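You operate a simulated robot arm through the tools that you are given. There is no shell and no other tool.

The job below is to be done with a simulated robot arm. You get a single attempt, and the scene is never put back.

Task
Repack the valve with the ring named on the packing card.
Fine: ring, collar, red clamp lever over it, clamp knob tight, then the wheel.

The check looks at the end state, three seconds after you hand in, the way a careful person would. Anything else that was tipped, shoved, dropped, spilled or broken makes it a failure.

Robot
A 7-joint arm with a two-finger parallel gripper, fixed in place. Base frame: the origin is at the foot of the arm, x ahead of it, y to its left, z up; the work surface is at about z = 86. Lengths are in cm, angles in degrees, forces in N, time in s.
With the tool pointing down near the work surface it reaches from about 10 to 64 cm from the base axis. Its first joint turns from -66.0 to 66.0 degrees. Payload 1.57 kg.
The tool frame sits at the grasp point between the pads (the TCP): z along the fingers, y along the line on which they close. The tips reach 3 cm beyond it. The gripper opens to 8 cm. The fingers are 1.7 cm wide and 1.2 cm thick; the gripper's body (4 by 8.2 cm) begins 8 cm behind the TCP.
Orientation is that of the tool frame in the base frame, as a unit quaternion [w, x, y, z]. With the fingers straight down and closing along the base's y, the tool's x points along the base's -x, its y along +y and its z along -z.

Tools
- The arm moves only by the tool move_arm. Its argument "motion" is one flat list of numbers, 7 for each row, row after row: the shift along the base's x, y, z in mm, then the turn, a rotation vector about the base's x, y, z in degrees, then the gripper command, from -1 (shut) to 1 (fully open), values between in proportion. In form: [dx, dy, dz, rx, ry, rz, claw, dx, dy, dz, rx, ry, rz, claw, ...]. A call has 1 to 20 rows; each row is the pose to reach, as a shift and turn from the pose commanded when the call began. Rows are played at 5 a second. More than 5 cm and 8.6 degrees between two rows, or a gripper value outside its range, and nothing of the call is played. Where a pose cannot be reached the arm comes as near as it can. A force on the tool above 50 N (or 10 N above the force at the start of the call, whichever is more), or a blocked arm, ends the call early, and 0.2 s more pass. The fingers move at their own pace (about 7.2 cm/s each) and stop on an object; they squeeze with about 34 N. The grip force told is the motor's: it shows also when the fingers shut on nothing. Time passes only in rows, and 0.2 s behind the last, so rows that repeat a pose let the fingers close. The reply holds the time, the measured pose of the TCP, the force on the tool along the base axes, the opening and the grip force, in the units named above and with some noise, with the torque about the TCP (base axes, N m) and any sound that the robot's microphone picked up, and new pictures: "views" is both (left out), scene, wrist or none.
- Cameras (640 x 400 px; columns grow to the right, rows downward): "scene" is fixed at [5.47, 42.82, 142.57]; the picture's right is [-0.79, -0.61, 0.00], its down [-0.34, 0.45, -0.83] and it looks along [0.51, -0.65, -0.56] (base axes); focal length 248 px, centre (320, 200). "wrist" rides on the gripper at [7.2, -0.7, -12.2] in the tool frame; the picture's right is [0.09, 1.00, 0.00], its down [-0.84, 0.08, -0.54] and it looks along [-0.54, 0.05, 0.84] (tool axes); focal length 238 px, centre (320, 200). There is no depth. A picture from a camera that has moved, and an enlarged one, comes with that camera's place and axes in the base frame and with its lens.
- inspect(camera, box): a new picture of the part [left, top, right, bottom] of that camera's present view, enlarged. No time passes.
- hand_in(): hands the job in; it is judged then, once.

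Nothing tells you positions but the pictures and the camera data. Unless the task says otherwise, let go and move clear before handing in.

The tools are called after ">>>" as name(argument=value, ...) on one line, values as JSON. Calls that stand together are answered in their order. move_arm: Moves the arm, as the interface text tells. Its arguments: {"type":"object","properties":{"motion":{"type":"array","items":{"type":"number"}},"views":{"type":"string","enum":["both","scene","wrist","none"]}},"required":["motion"]} The other tools are called the same way: inspect (camera, box) takes an enlarged picture of a part of a camera's view; hand_in () hands the job in.

At the start:

```text
clock: 0.0
ee_pos: [27.1, 16.65, 128.94]
orientation: [0.0, 0.0, 1.0, 0.0]
contact_force: [-0.6, 0.4, 1.0]
ft_torque: [0.0, -0.01, 0.0]
opening: 8.01
grasp_force: 0.1
```

scene: 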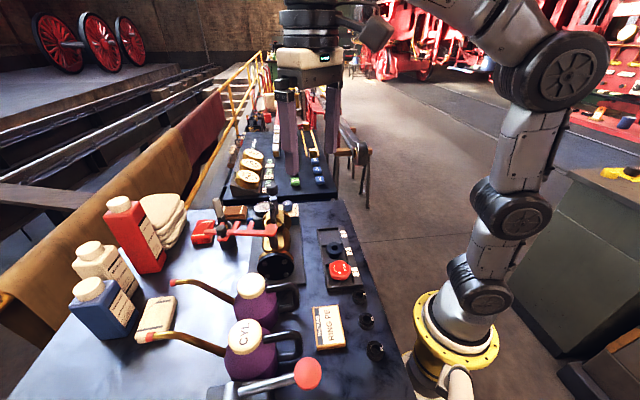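
wrist: 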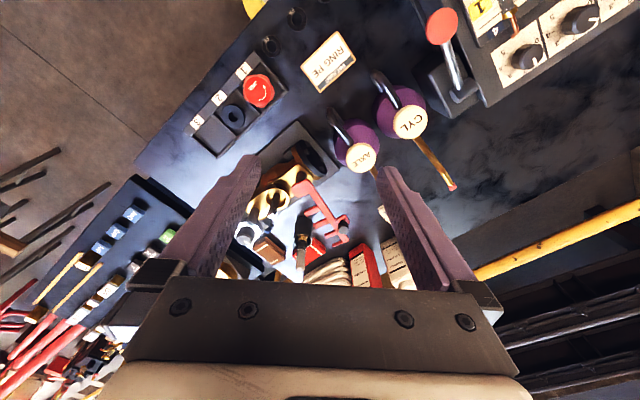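

I see a bench with oil cans, bottles, a card reading "RING ...", a tray with three ring slots, and a brass valve with red levers. I'll look closer before moving.

>>> inspect(camera="scene", box=[300, 220, 400, 370])

>>> inspect(camera="scene", box=[180, 190, 310, 290])

>>> inspect(camera="wrist", box=[180, 20, 370, 160])

>>> inspect(camera="wrist", box=[220, 140, 400, 290])

```text
2.67 times, centred on (350, 295) of scene
camera zoom: at [5.47, 42.82, 142.57], right [-0.79, -0.61, 0.0], down [-0.34, 0.45, -0.83], along [0.51, -0.65, -0.56], focal length 660 px, centre (240, -53)
```

zoom: 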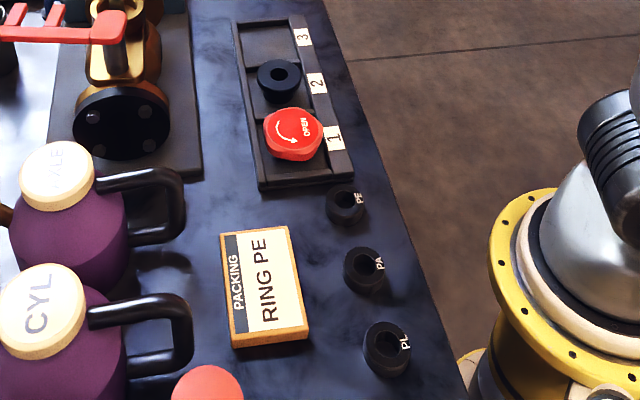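

```text
4.00 times, centred on (245, 240) of scene
camera zoom: at [5.47, 42.82, 142.57], right [-0.79, -0.61, 0.0], down [-0.34, 0.45, -0.83], along [0.51, -0.65, -0.56], focal length 990 px, centre (620, 40)
```

zoom: 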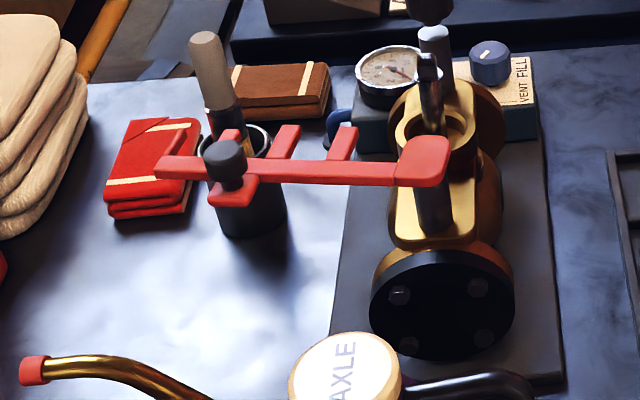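

```text
2.86 times, centred on (275, 90) of wrist
camera zoom: at [20.01, 15.89, 141.14], right [-0.09, 1.0, 0.0], down [0.84, 0.08, 0.54], along [0.54, 0.05, -0.84], focal length 681 px, centre (449, 514)
```

zoom: 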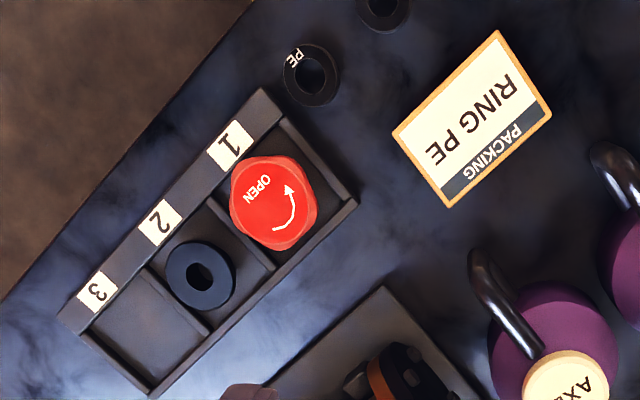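

```text
2.67 times, centred on (310, 215) of wrist
camera zoom: at [20.01, 15.89, 141.14], right [-0.09, 1.0, 0.0], down [0.84, 0.08, 0.54], along [0.54, 0.05, -0.84], focal length 636 px, centre (347, 160)
```

zoom: 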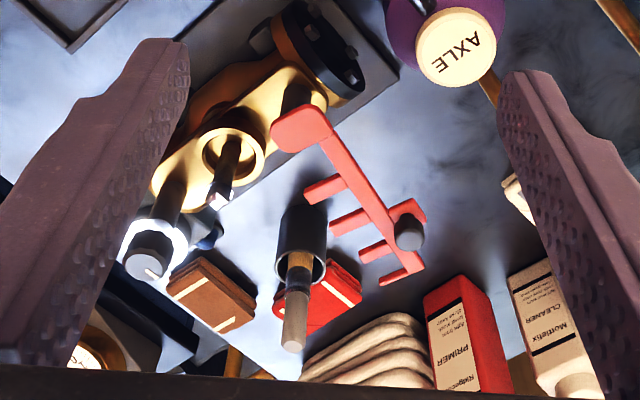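

Card says RING PE; the PE ring lies on the bench near (21, 6.7), red wheel in slot 1, collar in slot 2, and the valve's gland is near (47, 10, 100). Next I move the wrist camera closer to the valve to study it.

>>> move_arm(motion=[25, -20, 0, 0, 0, 0, 1, 50, -40, -20, 0, 0, 0, 1, 75, -60, -50, 0, 0, 0, 1, 97, -78, -80, 0, 0, 0, 1, 97, -78, -110, 0, 0, 0, 1, 97, -78, -142, 0, 0, 0, 1, 97, -78, -142, 0, 0, 0, 1])

```text
clock: 1.6
ee_pos: [36.95, 8.65, 114.64]
orientation: [-0.001, 0.0, 1.0, -0.001]
contact_force: [-0.1, 0.0, -0.5]
ft_torque: [-0.06, 0.02, -0.01]
opening: 8.02
grasp_force: 0.2
camera wrist: at [29.87, 8.06, 126.88], right [-0.09, 1.0, 0.0], down [0.84, 0.08, 0.54], along [0.54, 0.05, -0.84], focal length 238 px, centre (320, 200)
```

scene: 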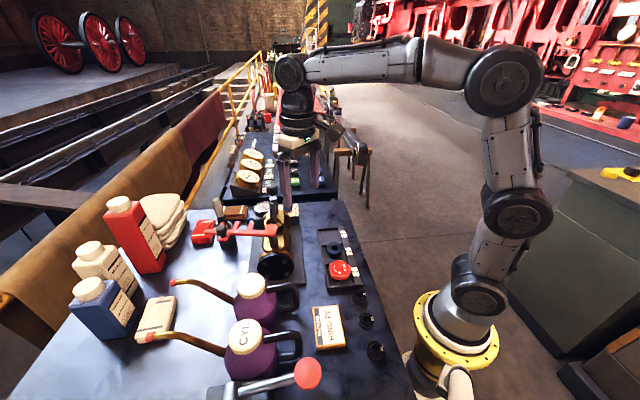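
wrist: 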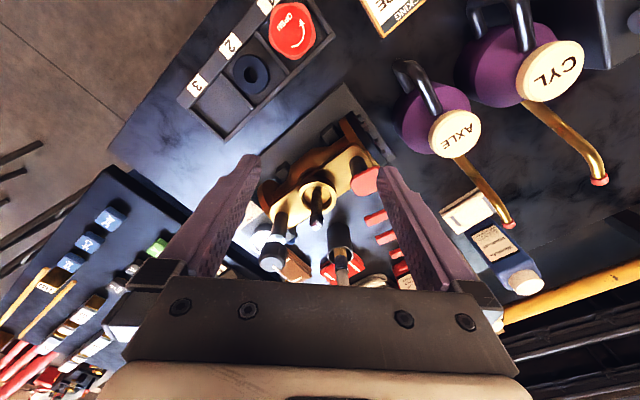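

The gland is now centred in the wrist view. I'll zoom in on the valve and lever.

>>> inspect(camera="wrist", box=[230, 100, 430, 290])

>>> inspect(camera="wrist", box=[170, 0, 340, 140])

>>> inspect(camera="scene", box=[190, 195, 300, 280])

```text
2.11 times, centred on (330, 195) of wrist
camera zoom: at [29.87, 8.06, 126.88], right [-0.09, 1.0, 0.0], down [0.84, 0.08, 0.54], along [0.54, 0.05, -0.84], focal length 502 px, centre (299, 210)
```

zoom: 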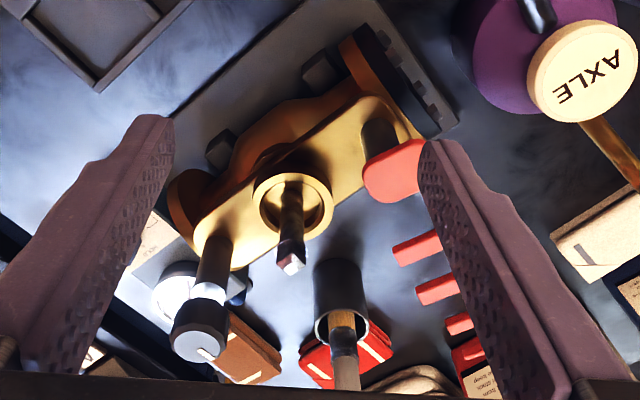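

```text
2.86 times, centred on (255, 70) of wrist
camera zoom: at [29.87, 8.06, 126.88], right [-0.09, 1.0, 0.0], down [0.84, 0.08, 0.54], along [0.54, 0.05, -0.84], focal length 681 px, centre (506, 571)
```

zoom: 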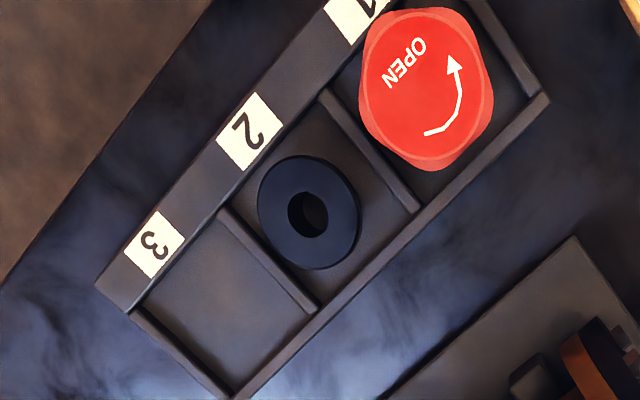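

```text
4.71 times, centred on (245, 238) of scene
camera zoom: at [5.47, 42.82, 142.57], right [-0.79, -0.61, 0.0], down [-0.34, 0.45, -0.83], along [0.51, -0.65, -0.56], focal length 1165 px, centre (673, 24)
```

zoom: 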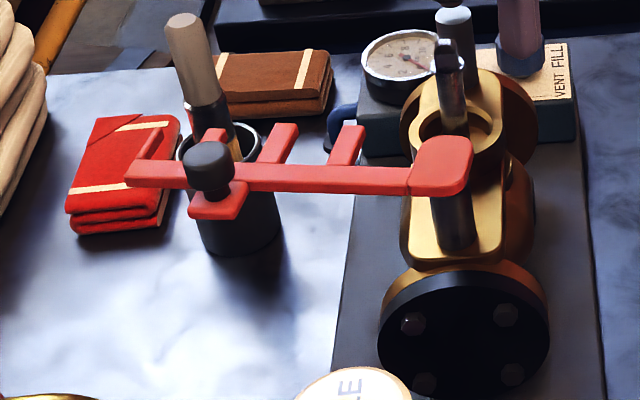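

The valve line (pivot – gland – clamp stud) runs at about −46° through (47.2, 9.2); the red lever is swung open to the left. I'll move above the gland with the gripper turned 46° to look down into the cup.

>>> move_arm(motion=[17, 1, 0, 0, 0, -7.7, 1, 34, 2, 0, 0, 0, -15.4, 1, 51, 3, 0, 0, 0, -23, 1, 68, 4, 0, 0, 0, -30.7, 1, 85, 5, 0, 0, 0, -38.4, 1, 102, 5, 0, 0, 0, -46, 1, 102, 5, 0, 0, 0, -46, 1])

```text
clock: 3.2
ee_pos: [47.11, 9.32, 114.76]
orientation: [0.0, 0.392, 0.92, -0.001]
contact_force: [-0.6, 0.0, -0.3]
ft_torque: [0.03, 0.0, -0.01]
opening: 8.02
grasp_force: 0.0
camera wrist: at [41.65, 13.99, 126.92], right [0.65, 0.76, 0.0], down [0.64, -0.55, 0.54], along [0.41, -0.35, -0.84], focal length 238 px, centre (320, 200)
```

scene: 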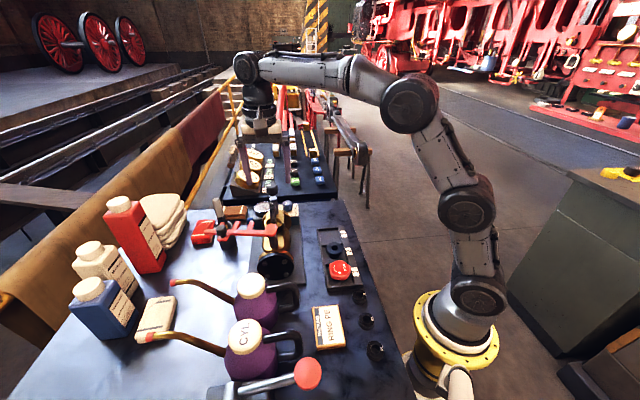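
wrist: 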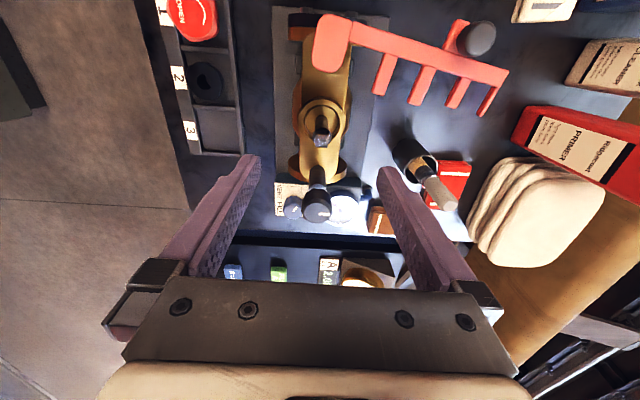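

Now aligned with the valve: I can see gland, stud with knob, and lever with two forks. Zooming in on the cup.

>>> inspect(camera="wrist", box=[270, 80, 370, 240])

>>> inspect(camera="wrist", box=[300, 0, 530, 140])

>>> inspect(camera="wrist", box=[140, 0, 260, 160])

```text
2.50 times, centred on (320, 160) of wrist
camera zoom: at [41.65, 13.99, 126.92], right [0.65, 0.76, 0.0], down [0.64, -0.55, 0.54], along [0.41, -0.35, -0.84], focal length 596 px, centre (320, 300)
```

zoom: 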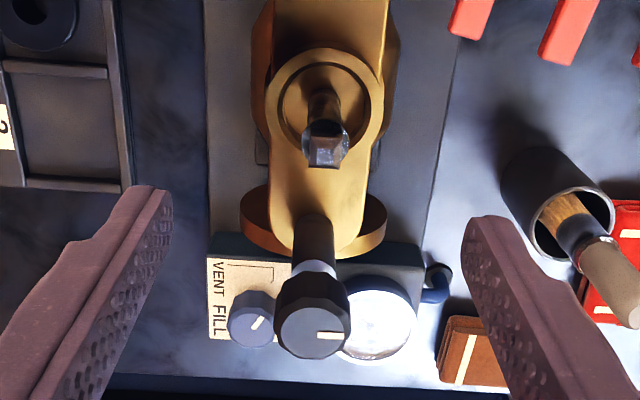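

```text
2.78 times, centred on (415, 70) of wrist
camera zoom: at [41.65, 13.99, 126.92], right [0.65, 0.76, 0.0], down [0.64, -0.55, 0.54], along [0.41, -0.35, -0.84], focal length 663 px, centre (56, 562)
```

zoom: 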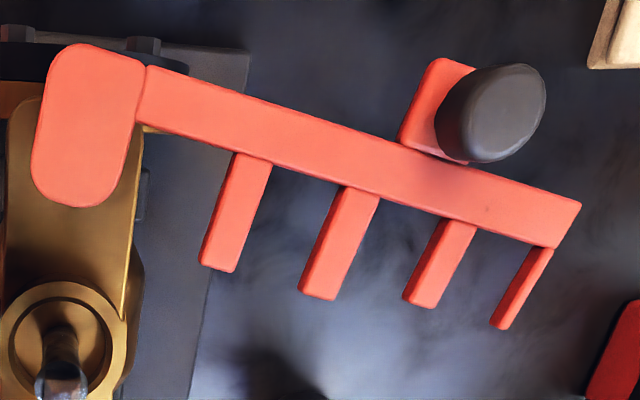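

```text
2.50 times, centred on (200, 80) of wrist
camera zoom: at [41.65, 13.99, 126.92], right [0.65, 0.76, 0.0], down [0.64, -0.55, 0.54], along [0.41, -0.35, -0.84], focal length 596 px, centre (620, 500)
```

zoom: 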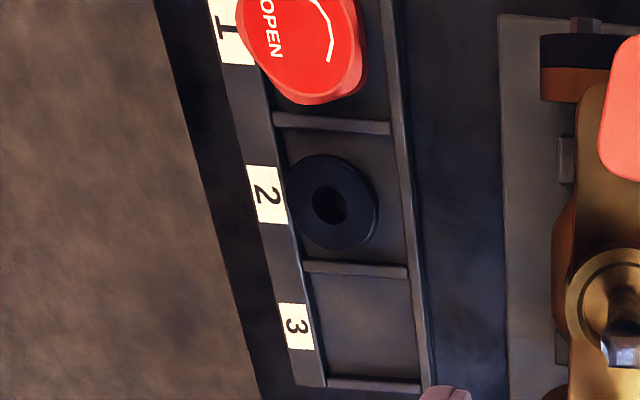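

The cup is empty and the stem is at about (47.2, 9.3). Now I go to look at the rings from above the PE ring at roughly (21, 6.7), keeping the gripper turned.

>>> move_arm(motion=[-35, -3, 10, 0, 0, 0, 1, -75, -8, 10, 0, 0, 0, 1, -115, -12, 0, 0, 0, 0, 1, -155, -16, -20, 0, 0, 0, 1, -195, -20, -45, 0, 0, 0, 1, -235, -24, -65, 0, 0, 0, 1, -261, -26, -85, 0, 0, 0, 1, -261, -26, -100, 0, 0, 0, 0.5, -261, -26, -100, 0, 0, 0, 0.5])

```text
clock: 5.2
ee_pos: [20.87, 6.58, 104.74]
orientation: [0.0, 0.391, 0.92, 0.001]
contact_force: [0.1, 0.1, -0.1]
ft_torque: [0.01, 0.01, -0.01]
opening: 6.0
grasp_force: 0.0
camera wrist: at [15.5, 11.35, 116.86], right [0.65, 0.76, 0.0], down [0.64, -0.55, 0.54], along [0.41, -0.35, -0.84], focal length 238 px, centre (320, 200)
```

scene: 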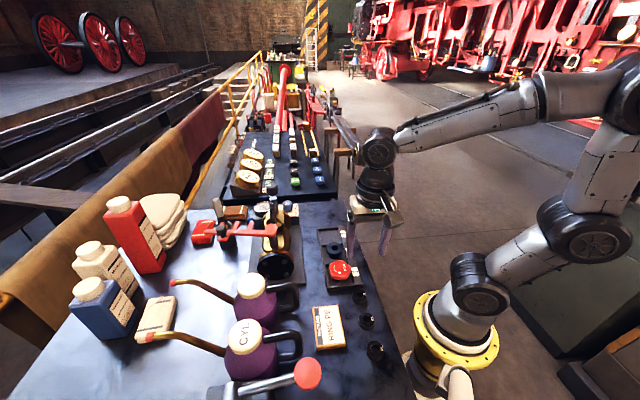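
wrist: 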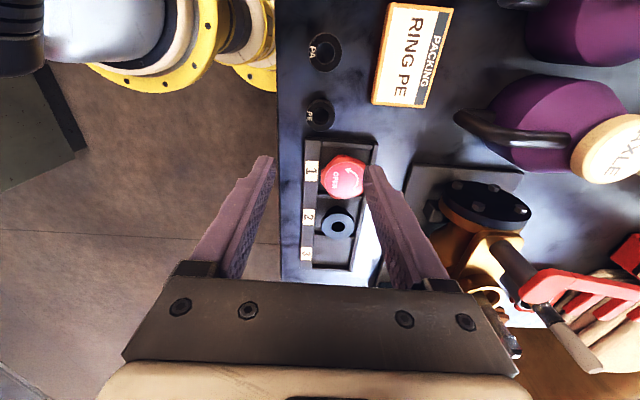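

The PE ring sits just ahead below the gripper. Zooming in to get its position and size exactly.

>>> inspect(camera="wrist", box=[280, 20, 400, 140])

>>> inspect(camera="wrist", box=[280, 130, 390, 280])

```text
3.33 times, centred on (340, 80) of wrist
camera zoom: at [15.5, 11.35, 116.86], right [0.65, 0.76, 0.0], down [0.64, -0.55, 0.54], along [0.41, -0.35, -0.84], focal length 794 px, centre (253, 600)
```

zoom: 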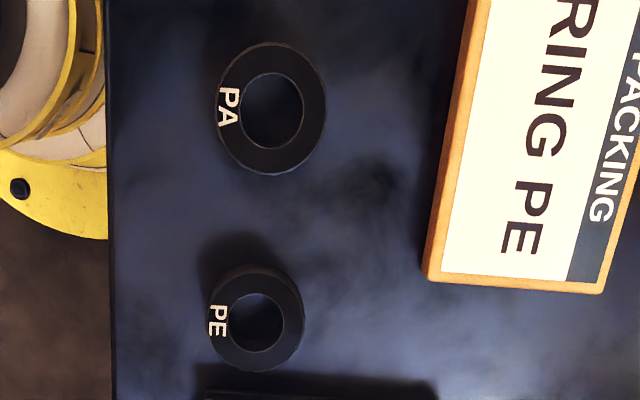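

```text
2.67 times, centred on (335, 205) of wrist
camera zoom: at [15.5, 11.35, 116.86], right [0.65, 0.76, 0.0], down [0.64, -0.55, 0.54], along [0.41, -0.35, -0.84], focal length 636 px, centre (280, 187)
```

zoom: 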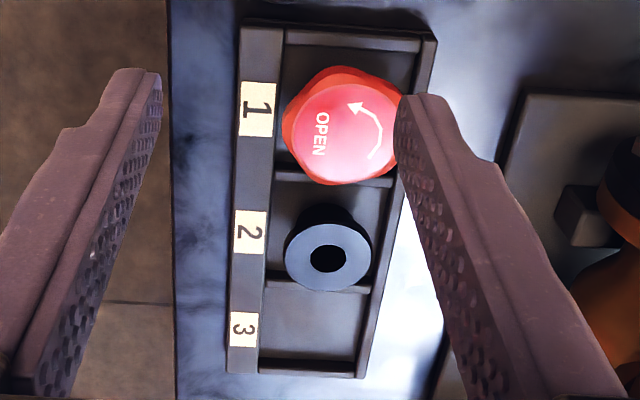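

Checking ring heights from the scene camera before descending.

>>> inspect(camera="scene", box=[320, 260, 400, 370])

>>> inspect(camera="scene", box=[310, 220, 380, 300])

```text
3.64 times, centred on (360, 315) of scene
camera zoom: at [5.47, 42.82, 142.57], right [-0.79, -0.61, 0.0], down [-0.34, 0.45, -0.83], along [0.51, -0.65, -0.56], focal length 900 px, centre (174, -218)
```

zoom: 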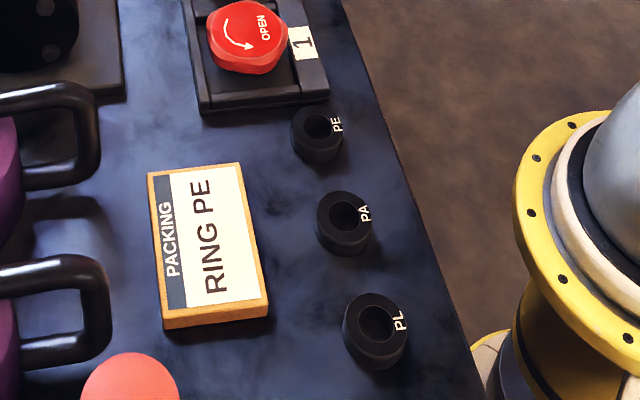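

```text
5.00 times, centred on (345, 260) of scene
camera zoom: at [5.47, 42.82, 142.57], right [-0.79, -0.61, 0.0], down [-0.34, 0.45, -0.83], along [0.51, -0.65, -0.56], focal length 1238 px, centre (195, -100)
```

zoom: 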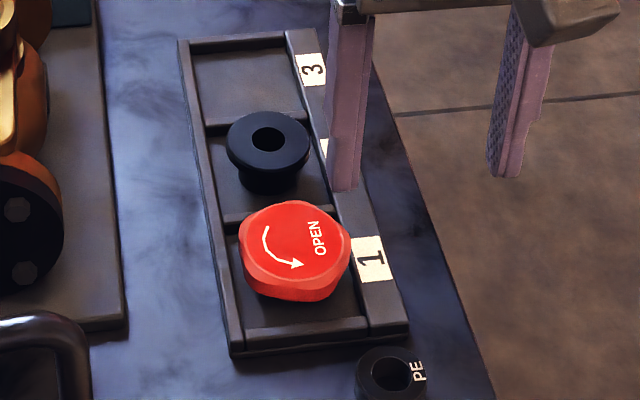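

The PE ring is about 3.4 cm across and 1.5–2 cm tall at (20.8, 6.8). I descend partway to check the alignment before gripping.

>>> move_arm(motion=[-1, 2, -30, 0, 0, 0, 0.5, -1, 2, -65, 0, 0, 0, 0.5, -1, 2, -100, 0, 0, 0, 0.5, -1, 2, -100, 0, 0, 0, 0.5], views="wrist")

```text
clock: 6.2
ee_pos: [20.77, 6.62, 94.8]
orientation: [-0.001, 0.39, 0.921, 0.001]
contact_force: [0.4, -0.3, -0.6]
ft_torque: [0.0, 0.02, 0.01]
opening: 5.97
grasp_force: 0.0
camera wrist: at [15.37, 11.46, 106.98], right [0.65, 0.76, 0.0], down [0.64, -0.55, 0.54], along [0.41, -0.35, -0.84], focal length 238 px, centre (320, 200)
```

wrist: 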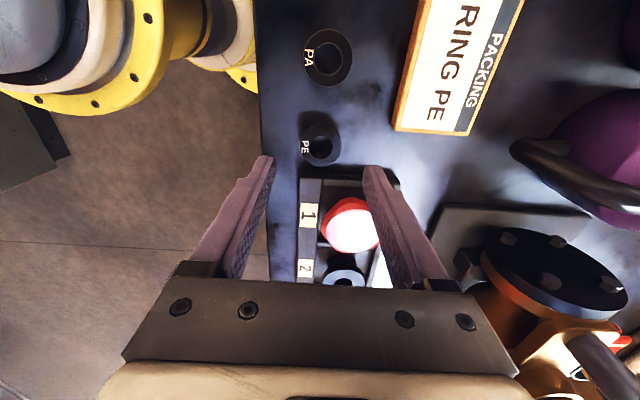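

>>> inspect(camera="wrist", box=[280, 110, 360, 180])

```text
5.71 times, centred on (320, 145) of wrist
camera zoom: at [15.37, 11.46, 106.98], right [0.65, 0.76, 0.0], down [0.64, -0.55, 0.54], along [0.41, -0.35, -0.84], focal length 1362 px, centre (320, 514)
```

zoom: 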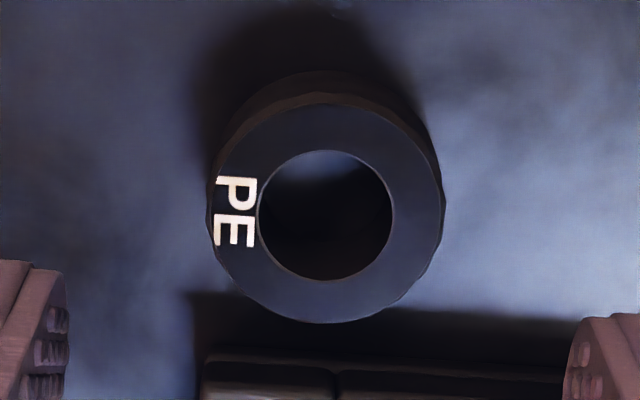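

The ring (Ø3.4, 1.6 tall) is centred under the TCP. Lowering so the tips are about 0.7 cm above the bench, then closing.

>>> move_arm(motion=[0, 0, -25, 0, 0, 0, 0.5, 0, 0, -50, 0, 0, 0, 0.5, 0, 0, -50, 0, 0, 0, 0.5, 0, 0, -50, 0, 0, 0, -1, 0, 0, -50, 0, 0, 0, -1, 0, 0, -50, 0, 0, 0, -1], views="wrist")

```text
clock: 7.6
ee_pos: [20.74, 6.83, 89.98]
orientation: [0.0, 0.391, 0.92, 0.0]
contact_force: [0.6, 0.4, -0.6]
ft_torque: [-0.03, 0.03, 0.01]
opening: 3.49
grasp_force: 33.8
camera wrist: at [15.39, 11.5, 102.04], right [0.65, 0.76, 0.0], down [0.64, -0.55, 0.54], along [0.41, -0.35, -0.84], focal length 238 px, centre (320, 200)
```

wrist: 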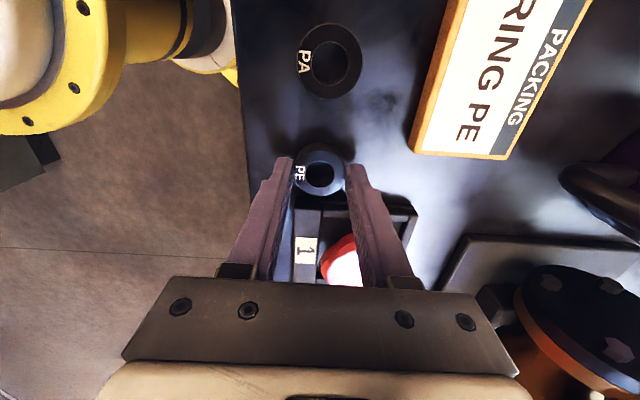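

Gripped at 3.49 cm opening. Lifting straight up and checking the hold.

>>> move_arm(motion=[0, 0, 15, 0, 0, 0, -1, 0, 0, 40, 0, 0, 0, -1, 0, 0, 70, 0, 0, 0, -1, 0, 0, 110, 0, 0, 0, -1, 0, 0, 150, 0, 0, 0, -1, 0, 0, 150, 0, 0, 0, -1])

>>> inspect(camera="wrist", box=[270, 110, 370, 210])

```text
clock: 9.0
ee_pos: [20.82, 6.85, 104.71]
orientation: [0.0, 0.391, 0.92, 0.001]
contact_force: [0.0, -0.3, -1.2]
ft_torque: [0.02, -0.01, 0.02]
opening: 3.52
grasp_force: 34.1
camera wrist: at [15.45, 11.57, 116.9], right [0.65, 0.76, 0.0], down [0.64, -0.55, 0.54], along [0.41, -0.35, -0.84], focal length 238 px, centre (320, 200)
```

scene: 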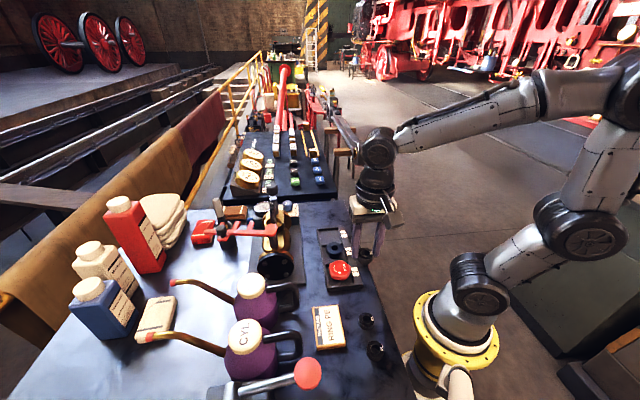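
wrist: 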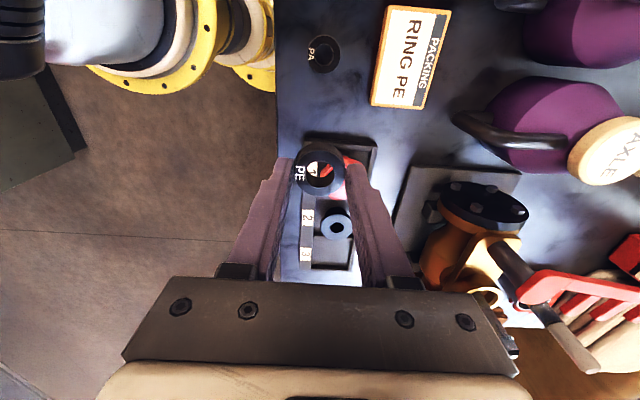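

```text
4.00 times, centred on (320, 160) of wrist
camera zoom: at [15.45, 11.57, 116.9], right [0.65, 0.76, 0.0], down [0.64, -0.55, 0.54], along [0.41, -0.35, -0.84], focal length 953 px, centre (320, 360)
```

zoom: 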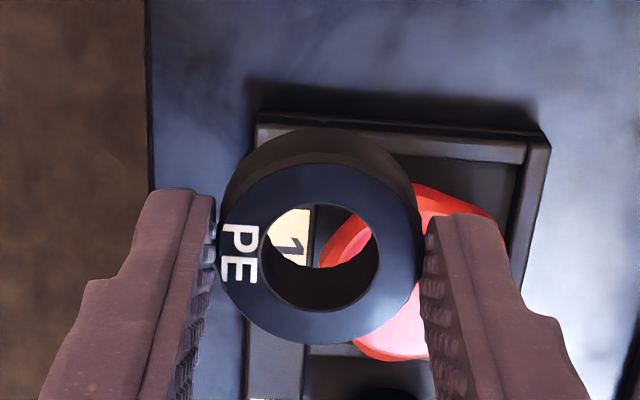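

Ring held well. Carrying it back up and over to the gland stem, staying high, then checking alignment.

>>> move_arm(motion=[0, 0, 35, 0, 0, 0, -1, 26, 2, 75, 0, 0, 0, -1, 66, 6, 105, 0, 0, 0, -1, 106, 10, 130, 0, 0, 0, -1, 146, 14, 140, 0, 0, 0, -1, 186, 18, 140, 0, 0, 0, -1, 226, 22, 130, 0, 0, 0, -1, 255, 24, 110, 0, 0, 0, -1, 264, 24.6, 100, 0, 0, 0, -1, 264, 24.6, 100, 0, 0, 0, -1])

>>> inspect(camera="wrist", box=[260, 90, 380, 220])

```text
refused: row 3 steps farther than a row can; nothing moved
```

```text
3.08 times, centred on (320, 155) of wrist
camera zoom: at [15.45, 11.57, 116.9], right [0.65, 0.76, 0.0], down [0.64, -0.55, 0.54], along [0.41, -0.35, -0.84], focal length 733 px, centre (320, 338)
```

zoom: 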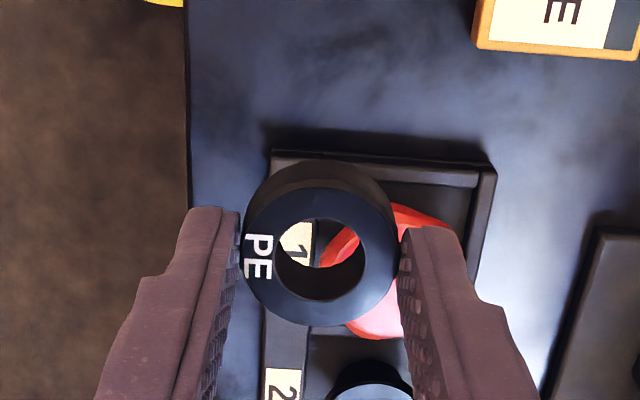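

The move was refused only because one step was too long; nothing moved and the ring is still held. I'll use smaller steps.

>>> move_arm(motion=[0, 0, 35, 0, 0, 0, -1, 10, 1, 70, 0, 0, 0, -1, 30, 3, 100, 0, 0, 0, -1, 62, 6, 125, 0, 0, 0, -1, 100, 10, 140, 0, 0, 0, -1, 140, 14, 140, 0, 0, 0, -1, 180, 18, 140, 0, 0, 0, -1, 220, 22, 130, 0, 0, 0, -1, 250, 24, 115, 0, 0, 0, -1, 264, 24.6, 100, 0, 0, 0, -1, 264, 24.6, 100, 0, 0, 0, -1])

>>> inspect(camera="wrist", box=[260, 90, 380, 220])

```text
clock: 11.4
ee_pos: [47.14, 9.25, 114.82]
orientation: [0.0, 0.391, 0.92, 0.0]
contact_force: [0.7, 0.2, -0.1]
ft_torque: [-0.04, -0.01, 0.03]
opening: 3.49
grasp_force: 34.1
camera wrist: at [41.88, 14.09, 126.89], right [0.65, 0.76, 0.0], down [0.64, -0.55, 0.54], along [0.41, -0.35, -0.84], focal length 238 px, centre (320, 200)
```

scene: 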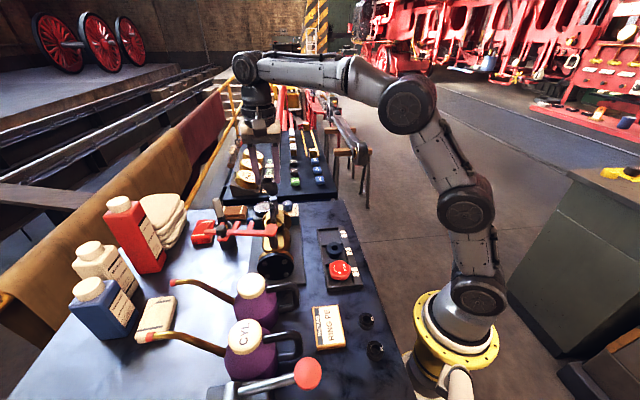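
wrist: 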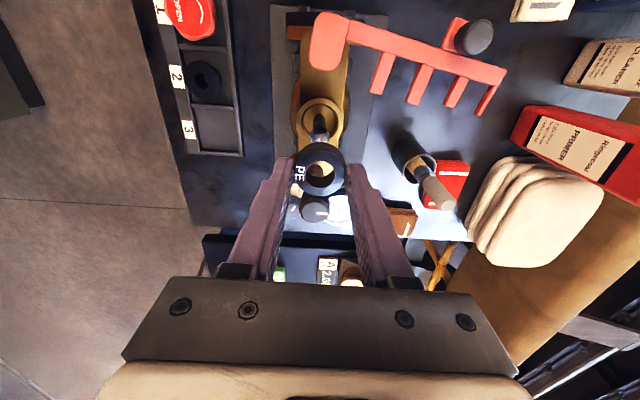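

```text
3.08 times, centred on (320, 155) of wrist
camera zoom: at [41.88, 14.09, 126.89], right [0.65, 0.76, 0.0], down [0.64, -0.55, 0.54], along [0.41, -0.35, -0.84], focal length 733 px, centre (320, 338)
```

zoom: 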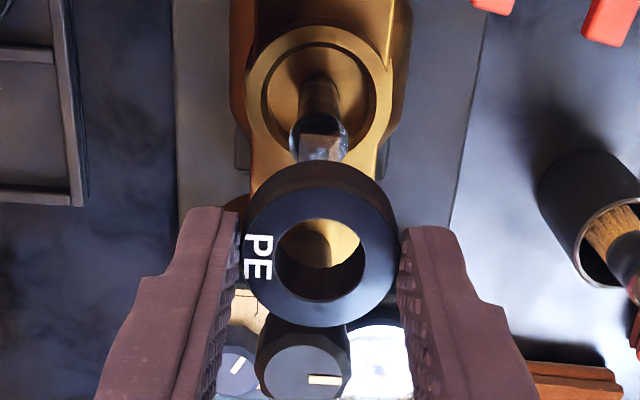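

Ring, stem and cup line up within about a millimetre. Descending part way so the ring just goes around the stem tip.

>>> move_arm(motion=[0, 0, -20, 0, 0, 0, -1, 0, 0, -40, 0, 0, 0, -1, 0, 0, -50, 0, 0, 0, -1, 0, 0, -60, 0, 0, 0, -1, 0, 0, -60, 0, 0, 0, -1], views="wrist")

>>> inspect(camera="wrist", box=[260, 90, 380, 220])

>>> inspect(camera="scene", box=[230, 180, 320, 290])

```text
clock: 12.6
ee_pos: [47.16, 9.33, 108.82]
orientation: [0.0, 0.391, 0.921, 0.0]
contact_force: [0.3, -0.4, 0.3]
ft_torque: [0.02, 0.01, 0.02]
opening: 3.5
grasp_force: 33.7
camera wrist: at [41.81, 14.02, 120.89], right [0.65, 0.76, 0.0], down [0.64, -0.55, 0.54], along [0.41, -0.35, -0.84], focal length 238 px, centre (320, 200)
```

wrist: 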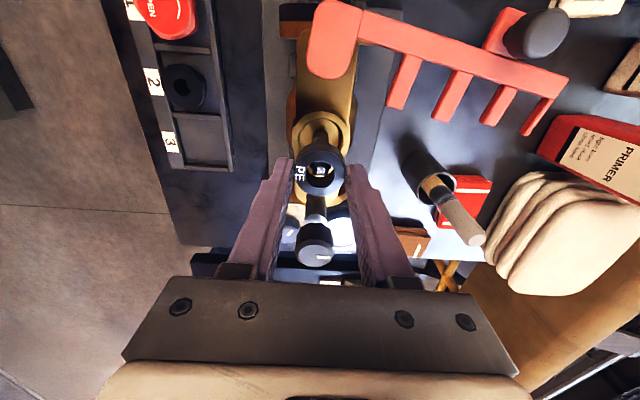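

```text
3.08 times, centred on (320, 155) of wrist
camera zoom: at [41.81, 14.02, 120.89], right [0.65, 0.76, 0.0], down [0.64, -0.55, 0.54], along [0.41, -0.35, -0.84], focal length 733 px, centre (320, 338)
```

zoom: 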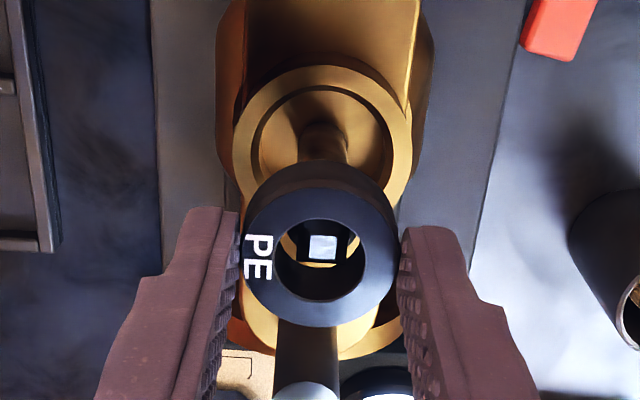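

```text
3.64 times, centred on (275, 235) of scene
camera zoom: at [5.47, 42.82, 142.57], right [-0.79, -0.61, 0.0], down [-0.34, 0.45, -0.83], along [0.51, -0.65, -0.56], focal length 900 px, centre (484, 73)
```

zoom: 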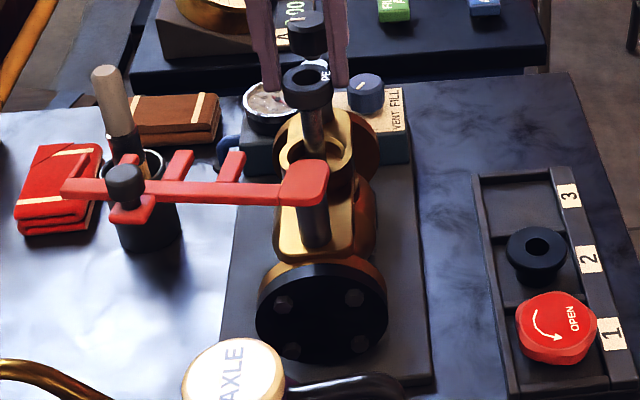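

I can see the square stem end through the ring's bore. Continuing down slowly while watching the force.

>>> move_arm(motion=[0, 0, -5, 0, 0, 0, -1, 0, 0, -10, 0, 0, 0, -1, 0, 0, -15, 0, 0, 0, -1, 0, 0, -20, 0, 0, 0, -1, 0, 0, -20, 0, 0, 0, -1], views="wrist")

>>> inspect(camera="wrist", box=[260, 90, 380, 220])

>>> inspect(camera="scene", box=[240, 180, 310, 260])

```text
clock: 13.8
ee_pos: [47.19, 9.33, 106.73]
orientation: [0.0, 0.39, 0.921, 0.0]
contact_force: [-0.9, 0.0, -0.5]
ft_torque: [0.02, 0.01, -0.01]
opening: 3.5
grasp_force: 33.7
camera wrist: at [41.82, 14.05, 118.95], right [0.65, 0.76, 0.0], down [0.64, -0.55, 0.54], along [0.41, -0.35, -0.84], focal length 238 px, centre (320, 200)
```

wrist: 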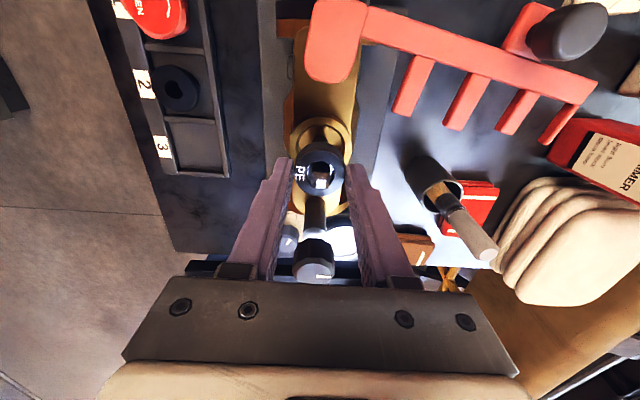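

```text
3.08 times, centred on (320, 155) of wrist
camera zoom: at [41.82, 14.05, 118.95], right [0.65, 0.76, 0.0], down [0.64, -0.55, 0.54], along [0.41, -0.35, -0.84], focal length 733 px, centre (320, 338)
```

zoom: 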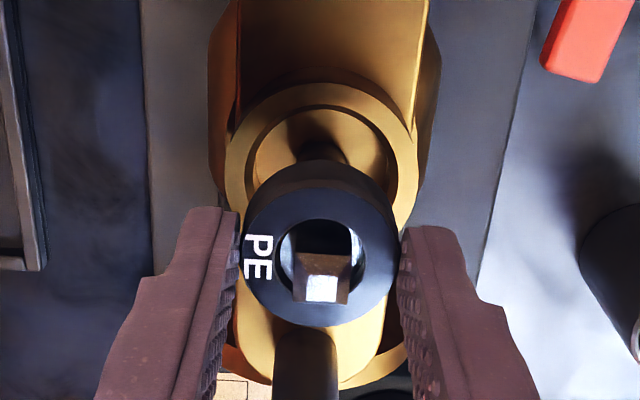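

```text
5.00 times, centred on (275, 220) of scene
camera zoom: at [5.47, 42.82, 142.57], right [-0.79, -0.61, 0.0], down [-0.34, 0.45, -0.83], along [0.51, -0.65, -0.56], focal length 1238 px, centre (545, 100)
```

zoom: 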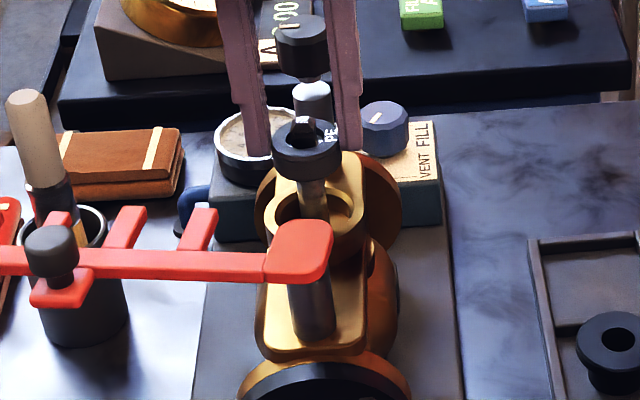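

The stem is through the ring. Continuing down to just above the cup rim.

>>> move_arm(motion=[0, 0, -8, 0, 0, 0, -1, 0, 0, -16, 0, 0, 0, -1, 0, 0, -24, 0, 0, 0, -1, 0, 0, -30, 0, 0, 0, -1, 0, 0, -30, 0, 0, 0, -1], views="wrist")

>>> inspect(camera="wrist", box=[260, 90, 380, 220])

>>> inspect(camera="scene", box=[240, 180, 310, 260])

```text
clock: 15.0
ee_pos: [47.23, 9.29, 103.77]
orientation: [0.0, 0.391, 0.92, 0.0]
contact_force: [0.1, 0.3, 0.1]
ft_torque: [0.0, -0.04, 0.01]
opening: 3.51
grasp_force: 33.9
camera wrist: at [41.84, 14.05, 115.95], right [0.65, 0.76, 0.0], down [0.64, -0.55, 0.54], along [0.41, -0.35, -0.84], focal length 238 px, centre (320, 200)
```

wrist: 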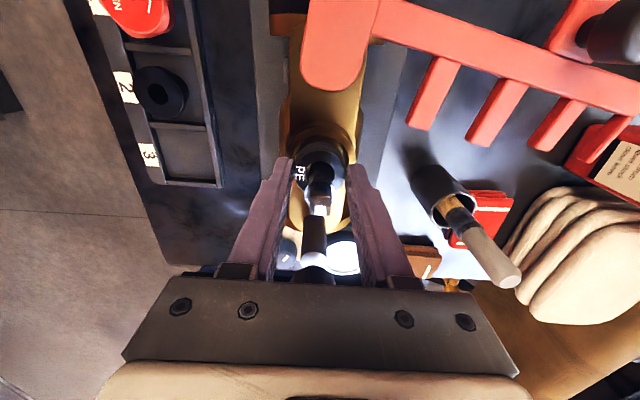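

```text
3.08 times, centred on (320, 155) of wrist
camera zoom: at [41.84, 14.05, 115.95], right [0.65, 0.76, 0.0], down [0.64, -0.55, 0.54], along [0.41, -0.35, -0.84], focal length 733 px, centre (320, 338)
```

zoom: 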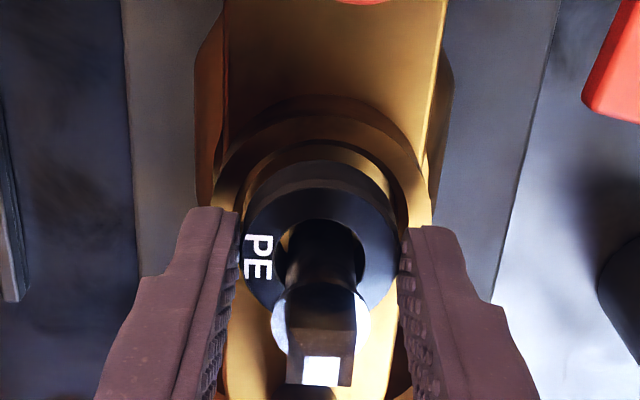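

```text
5.00 times, centred on (275, 220) of scene
camera zoom: at [5.47, 42.82, 142.57], right [-0.79, -0.61, 0.0], down [-0.34, 0.45, -0.83], along [0.51, -0.65, -0.56], focal length 1238 px, centre (545, 100)
```

zoom: 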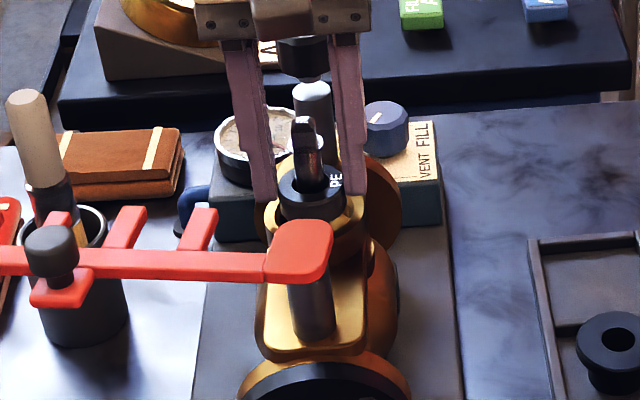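

Ring is at the cup mouth. Lowering a few more millimetres, watching for contact.

>>> move_arm(motion=[0, 0, -2, 0, 0, 0, -1, 0, 0, -4, 0, 0, 0, -1, 0, 0, -6, 0, 0, 0, -1, 0, 0, -6, 0, 0, 0, -1], views="wrist")

>>> inspect(camera="wrist", box=[260, 90, 380, 220])

>>> inspect(camera="scene", box=[250, 190, 300, 250])

```text
clock: 16.0
ee_pos: [47.26, 9.27, 103.22]
orientation: [0.0, 0.39, 0.921, 0.0]
contact_force: [-0.7, 1.2, 0.3]
ft_torque: [0.02, 0.01, 0.01]
opening: 3.49
grasp_force: 34.3
camera wrist: at [41.84, 14.03, 115.32], right [0.65, 0.76, 0.0], down [0.64, -0.55, 0.54], along [0.41, -0.35, -0.84], focal length 238 px, centre (320, 200)
```

wrist: 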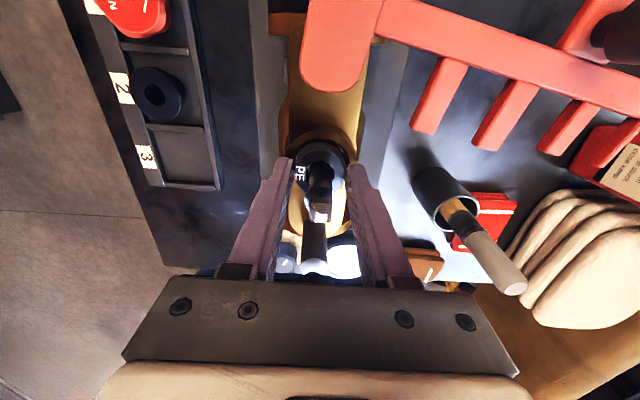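

```text
3.08 times, centred on (320, 155) of wrist
camera zoom: at [41.84, 14.03, 115.32], right [0.65, 0.76, 0.0], down [0.64, -0.55, 0.54], along [0.41, -0.35, -0.84], focal length 733 px, centre (320, 338)
```

zoom: 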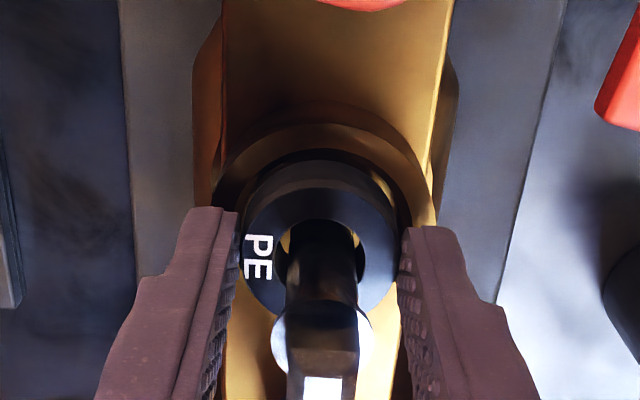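

```text
6.67 times, centred on (275, 220) of scene
camera zoom: at [5.47, 42.82, 142.57], right [-0.79, -0.61, 0.0], down [-0.34, 0.45, -0.83], along [0.51, -0.65, -0.56], focal length 1651 px, centre (620, 67)
```

zoom: 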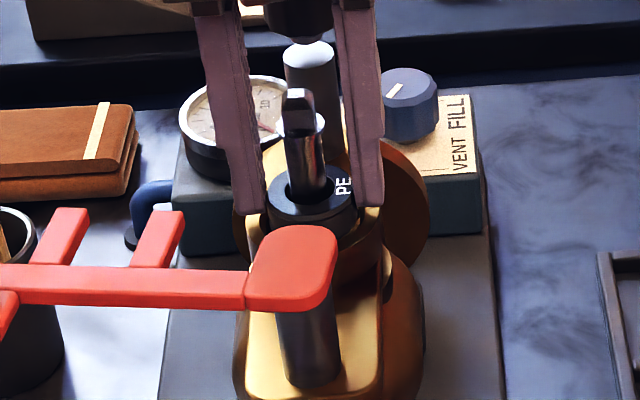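

Ring bottom is inside the cup mouth. Releasing with a modest opening.

>>> move_arm(motion=[0, 0, 0, 0, 0, 0, 0.25, 0, 0, 0, 0, 0, 0, 0.25, 0, 0, 0, 0, 0, 0, 0.25], views="wrist")

>>> inspect(camera="wrist", box=[260, 90, 380, 220])

>>> inspect(camera="scene", box=[250, 190, 300, 250])

```text
clock: 16.8
ee_pos: [47.3, 9.23, 103.2]
orientation: [0.0, 0.391, 0.92, 0.001]
contact_force: [0.6, 0.3, 0.0]
ft_torque: [-0.02, 0.0, -0.01]
opening: 4.99
grasp_force: 0.2
camera wrist: at [41.84, 14.03, 115.34], right [0.65, 0.76, 0.0], down [0.64, -0.55, 0.54], along [0.41, -0.35, -0.84], focal length 238 px, centre (320, 200)
```

wrist: 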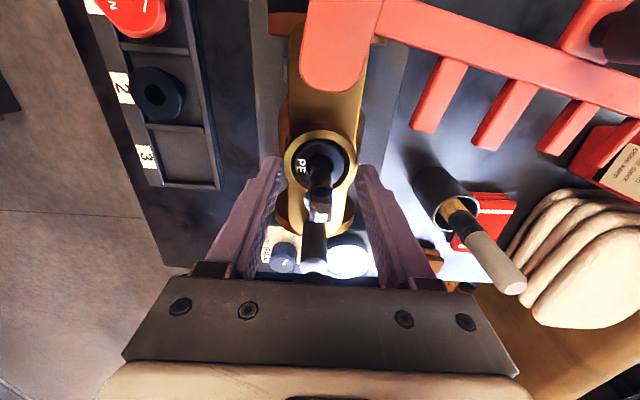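

```text
3.08 times, centred on (320, 155) of wrist
camera zoom: at [41.84, 14.03, 115.34], right [0.65, 0.76, 0.0], down [0.64, -0.55, 0.54], along [0.41, -0.35, -0.84], focal length 733 px, centre (320, 338)
```

zoom: 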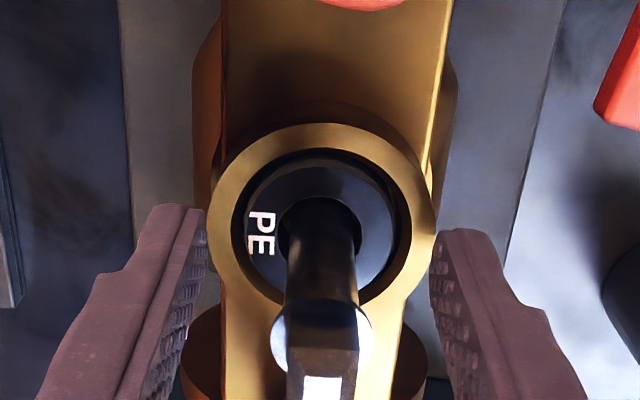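

```text
6.67 times, centred on (275, 220) of scene
camera zoom: at [5.47, 42.82, 142.57], right [-0.79, -0.61, 0.0], down [-0.34, 0.45, -0.83], along [0.51, -0.65, -0.56], focal length 1651 px, centre (620, 67)
```

zoom: 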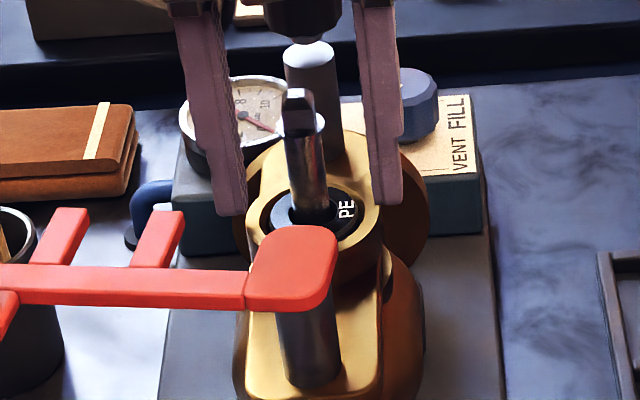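

The PE ring has dropped below the cup rim. Next I raise clear of the stem and go look at the collar in slot 2 near (34.3, −1.75).

>>> move_arm(motion=[0, 0, 30, 0, 0, 0, 0.25, 0, 0, 70, 0, 0, 0, 0.25, 0, 0, 110, 0, 0, 0, 0.25, -22, -19, 120, 0, 0, 0, 0.25, -50, -43, 120, 0, 0, 0, 0.5, -78, -67, 110, 0, 0, 0, 0.5, -104, -90, 80, 0, 0, 0, 0.5, -125, -108, 45, 0, 0, 0, 0.5, -129, -111.6, 5, 0, 0, 0, 0.5, -129, -111.6, -20, 0, 0, 0, 0.5, -129, -111.6, -20, 0, 0, 0, 0.5])

>>> inspect(camera="wrist", box=[250, 60, 390, 220])

>>> inspect(camera="scene", box=[300, 210, 380, 300])

```text
clock: 19.2
ee_pos: [34.43, -1.92, 101.1]
orientation: [0.0, 0.391, 0.92, 0.0]
contact_force: [0.5, -0.3, -0.2]
ft_torque: [0.01, 0.01, 0.04]
opening: 6.02
grasp_force: 0.1
camera wrist: at [29.04, 2.91, 113.3], right [0.65, 0.76, 0.0], down [0.64, -0.55, 0.54], along [0.41, -0.35, -0.84], focal length 238 px, centre (320, 200)
```

scene: 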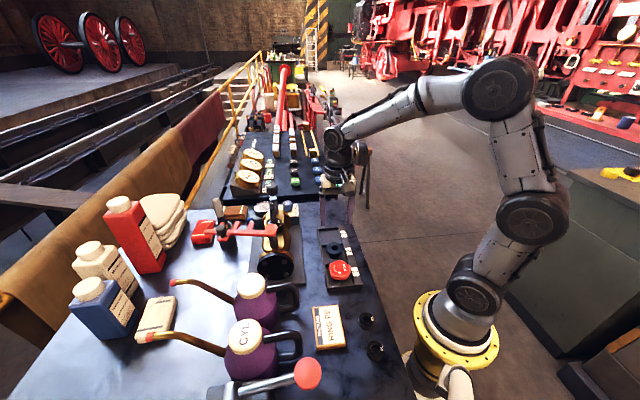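
wrist: 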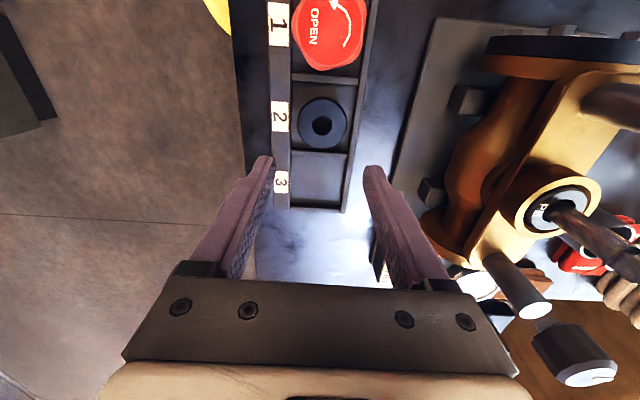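

```text
2.50 times, centred on (320, 140) of wrist
camera zoom: at [29.04, 2.91, 113.3], right [0.65, 0.76, 0.0], down [0.64, -0.55, 0.54], along [0.41, -0.35, -0.84], focal length 596 px, centre (320, 350)
```

zoom: 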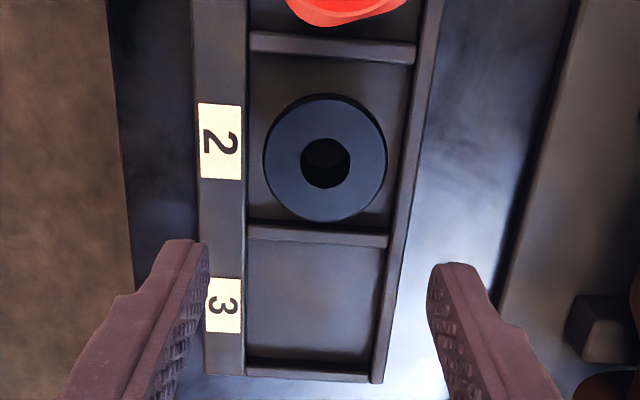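

```text
4.44 times, centred on (340, 255) of scene
camera zoom: at [5.47, 42.82, 142.57], right [-0.79, -0.61, 0.0], down [-0.34, 0.45, -0.83], along [0.51, -0.65, -0.56], focal length 1101 px, centre (231, -44)
```

zoom: 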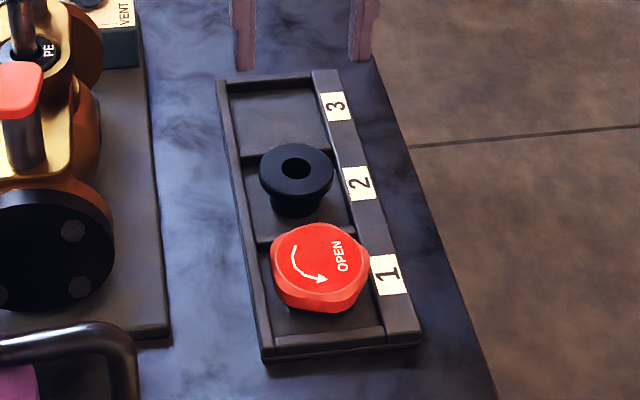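

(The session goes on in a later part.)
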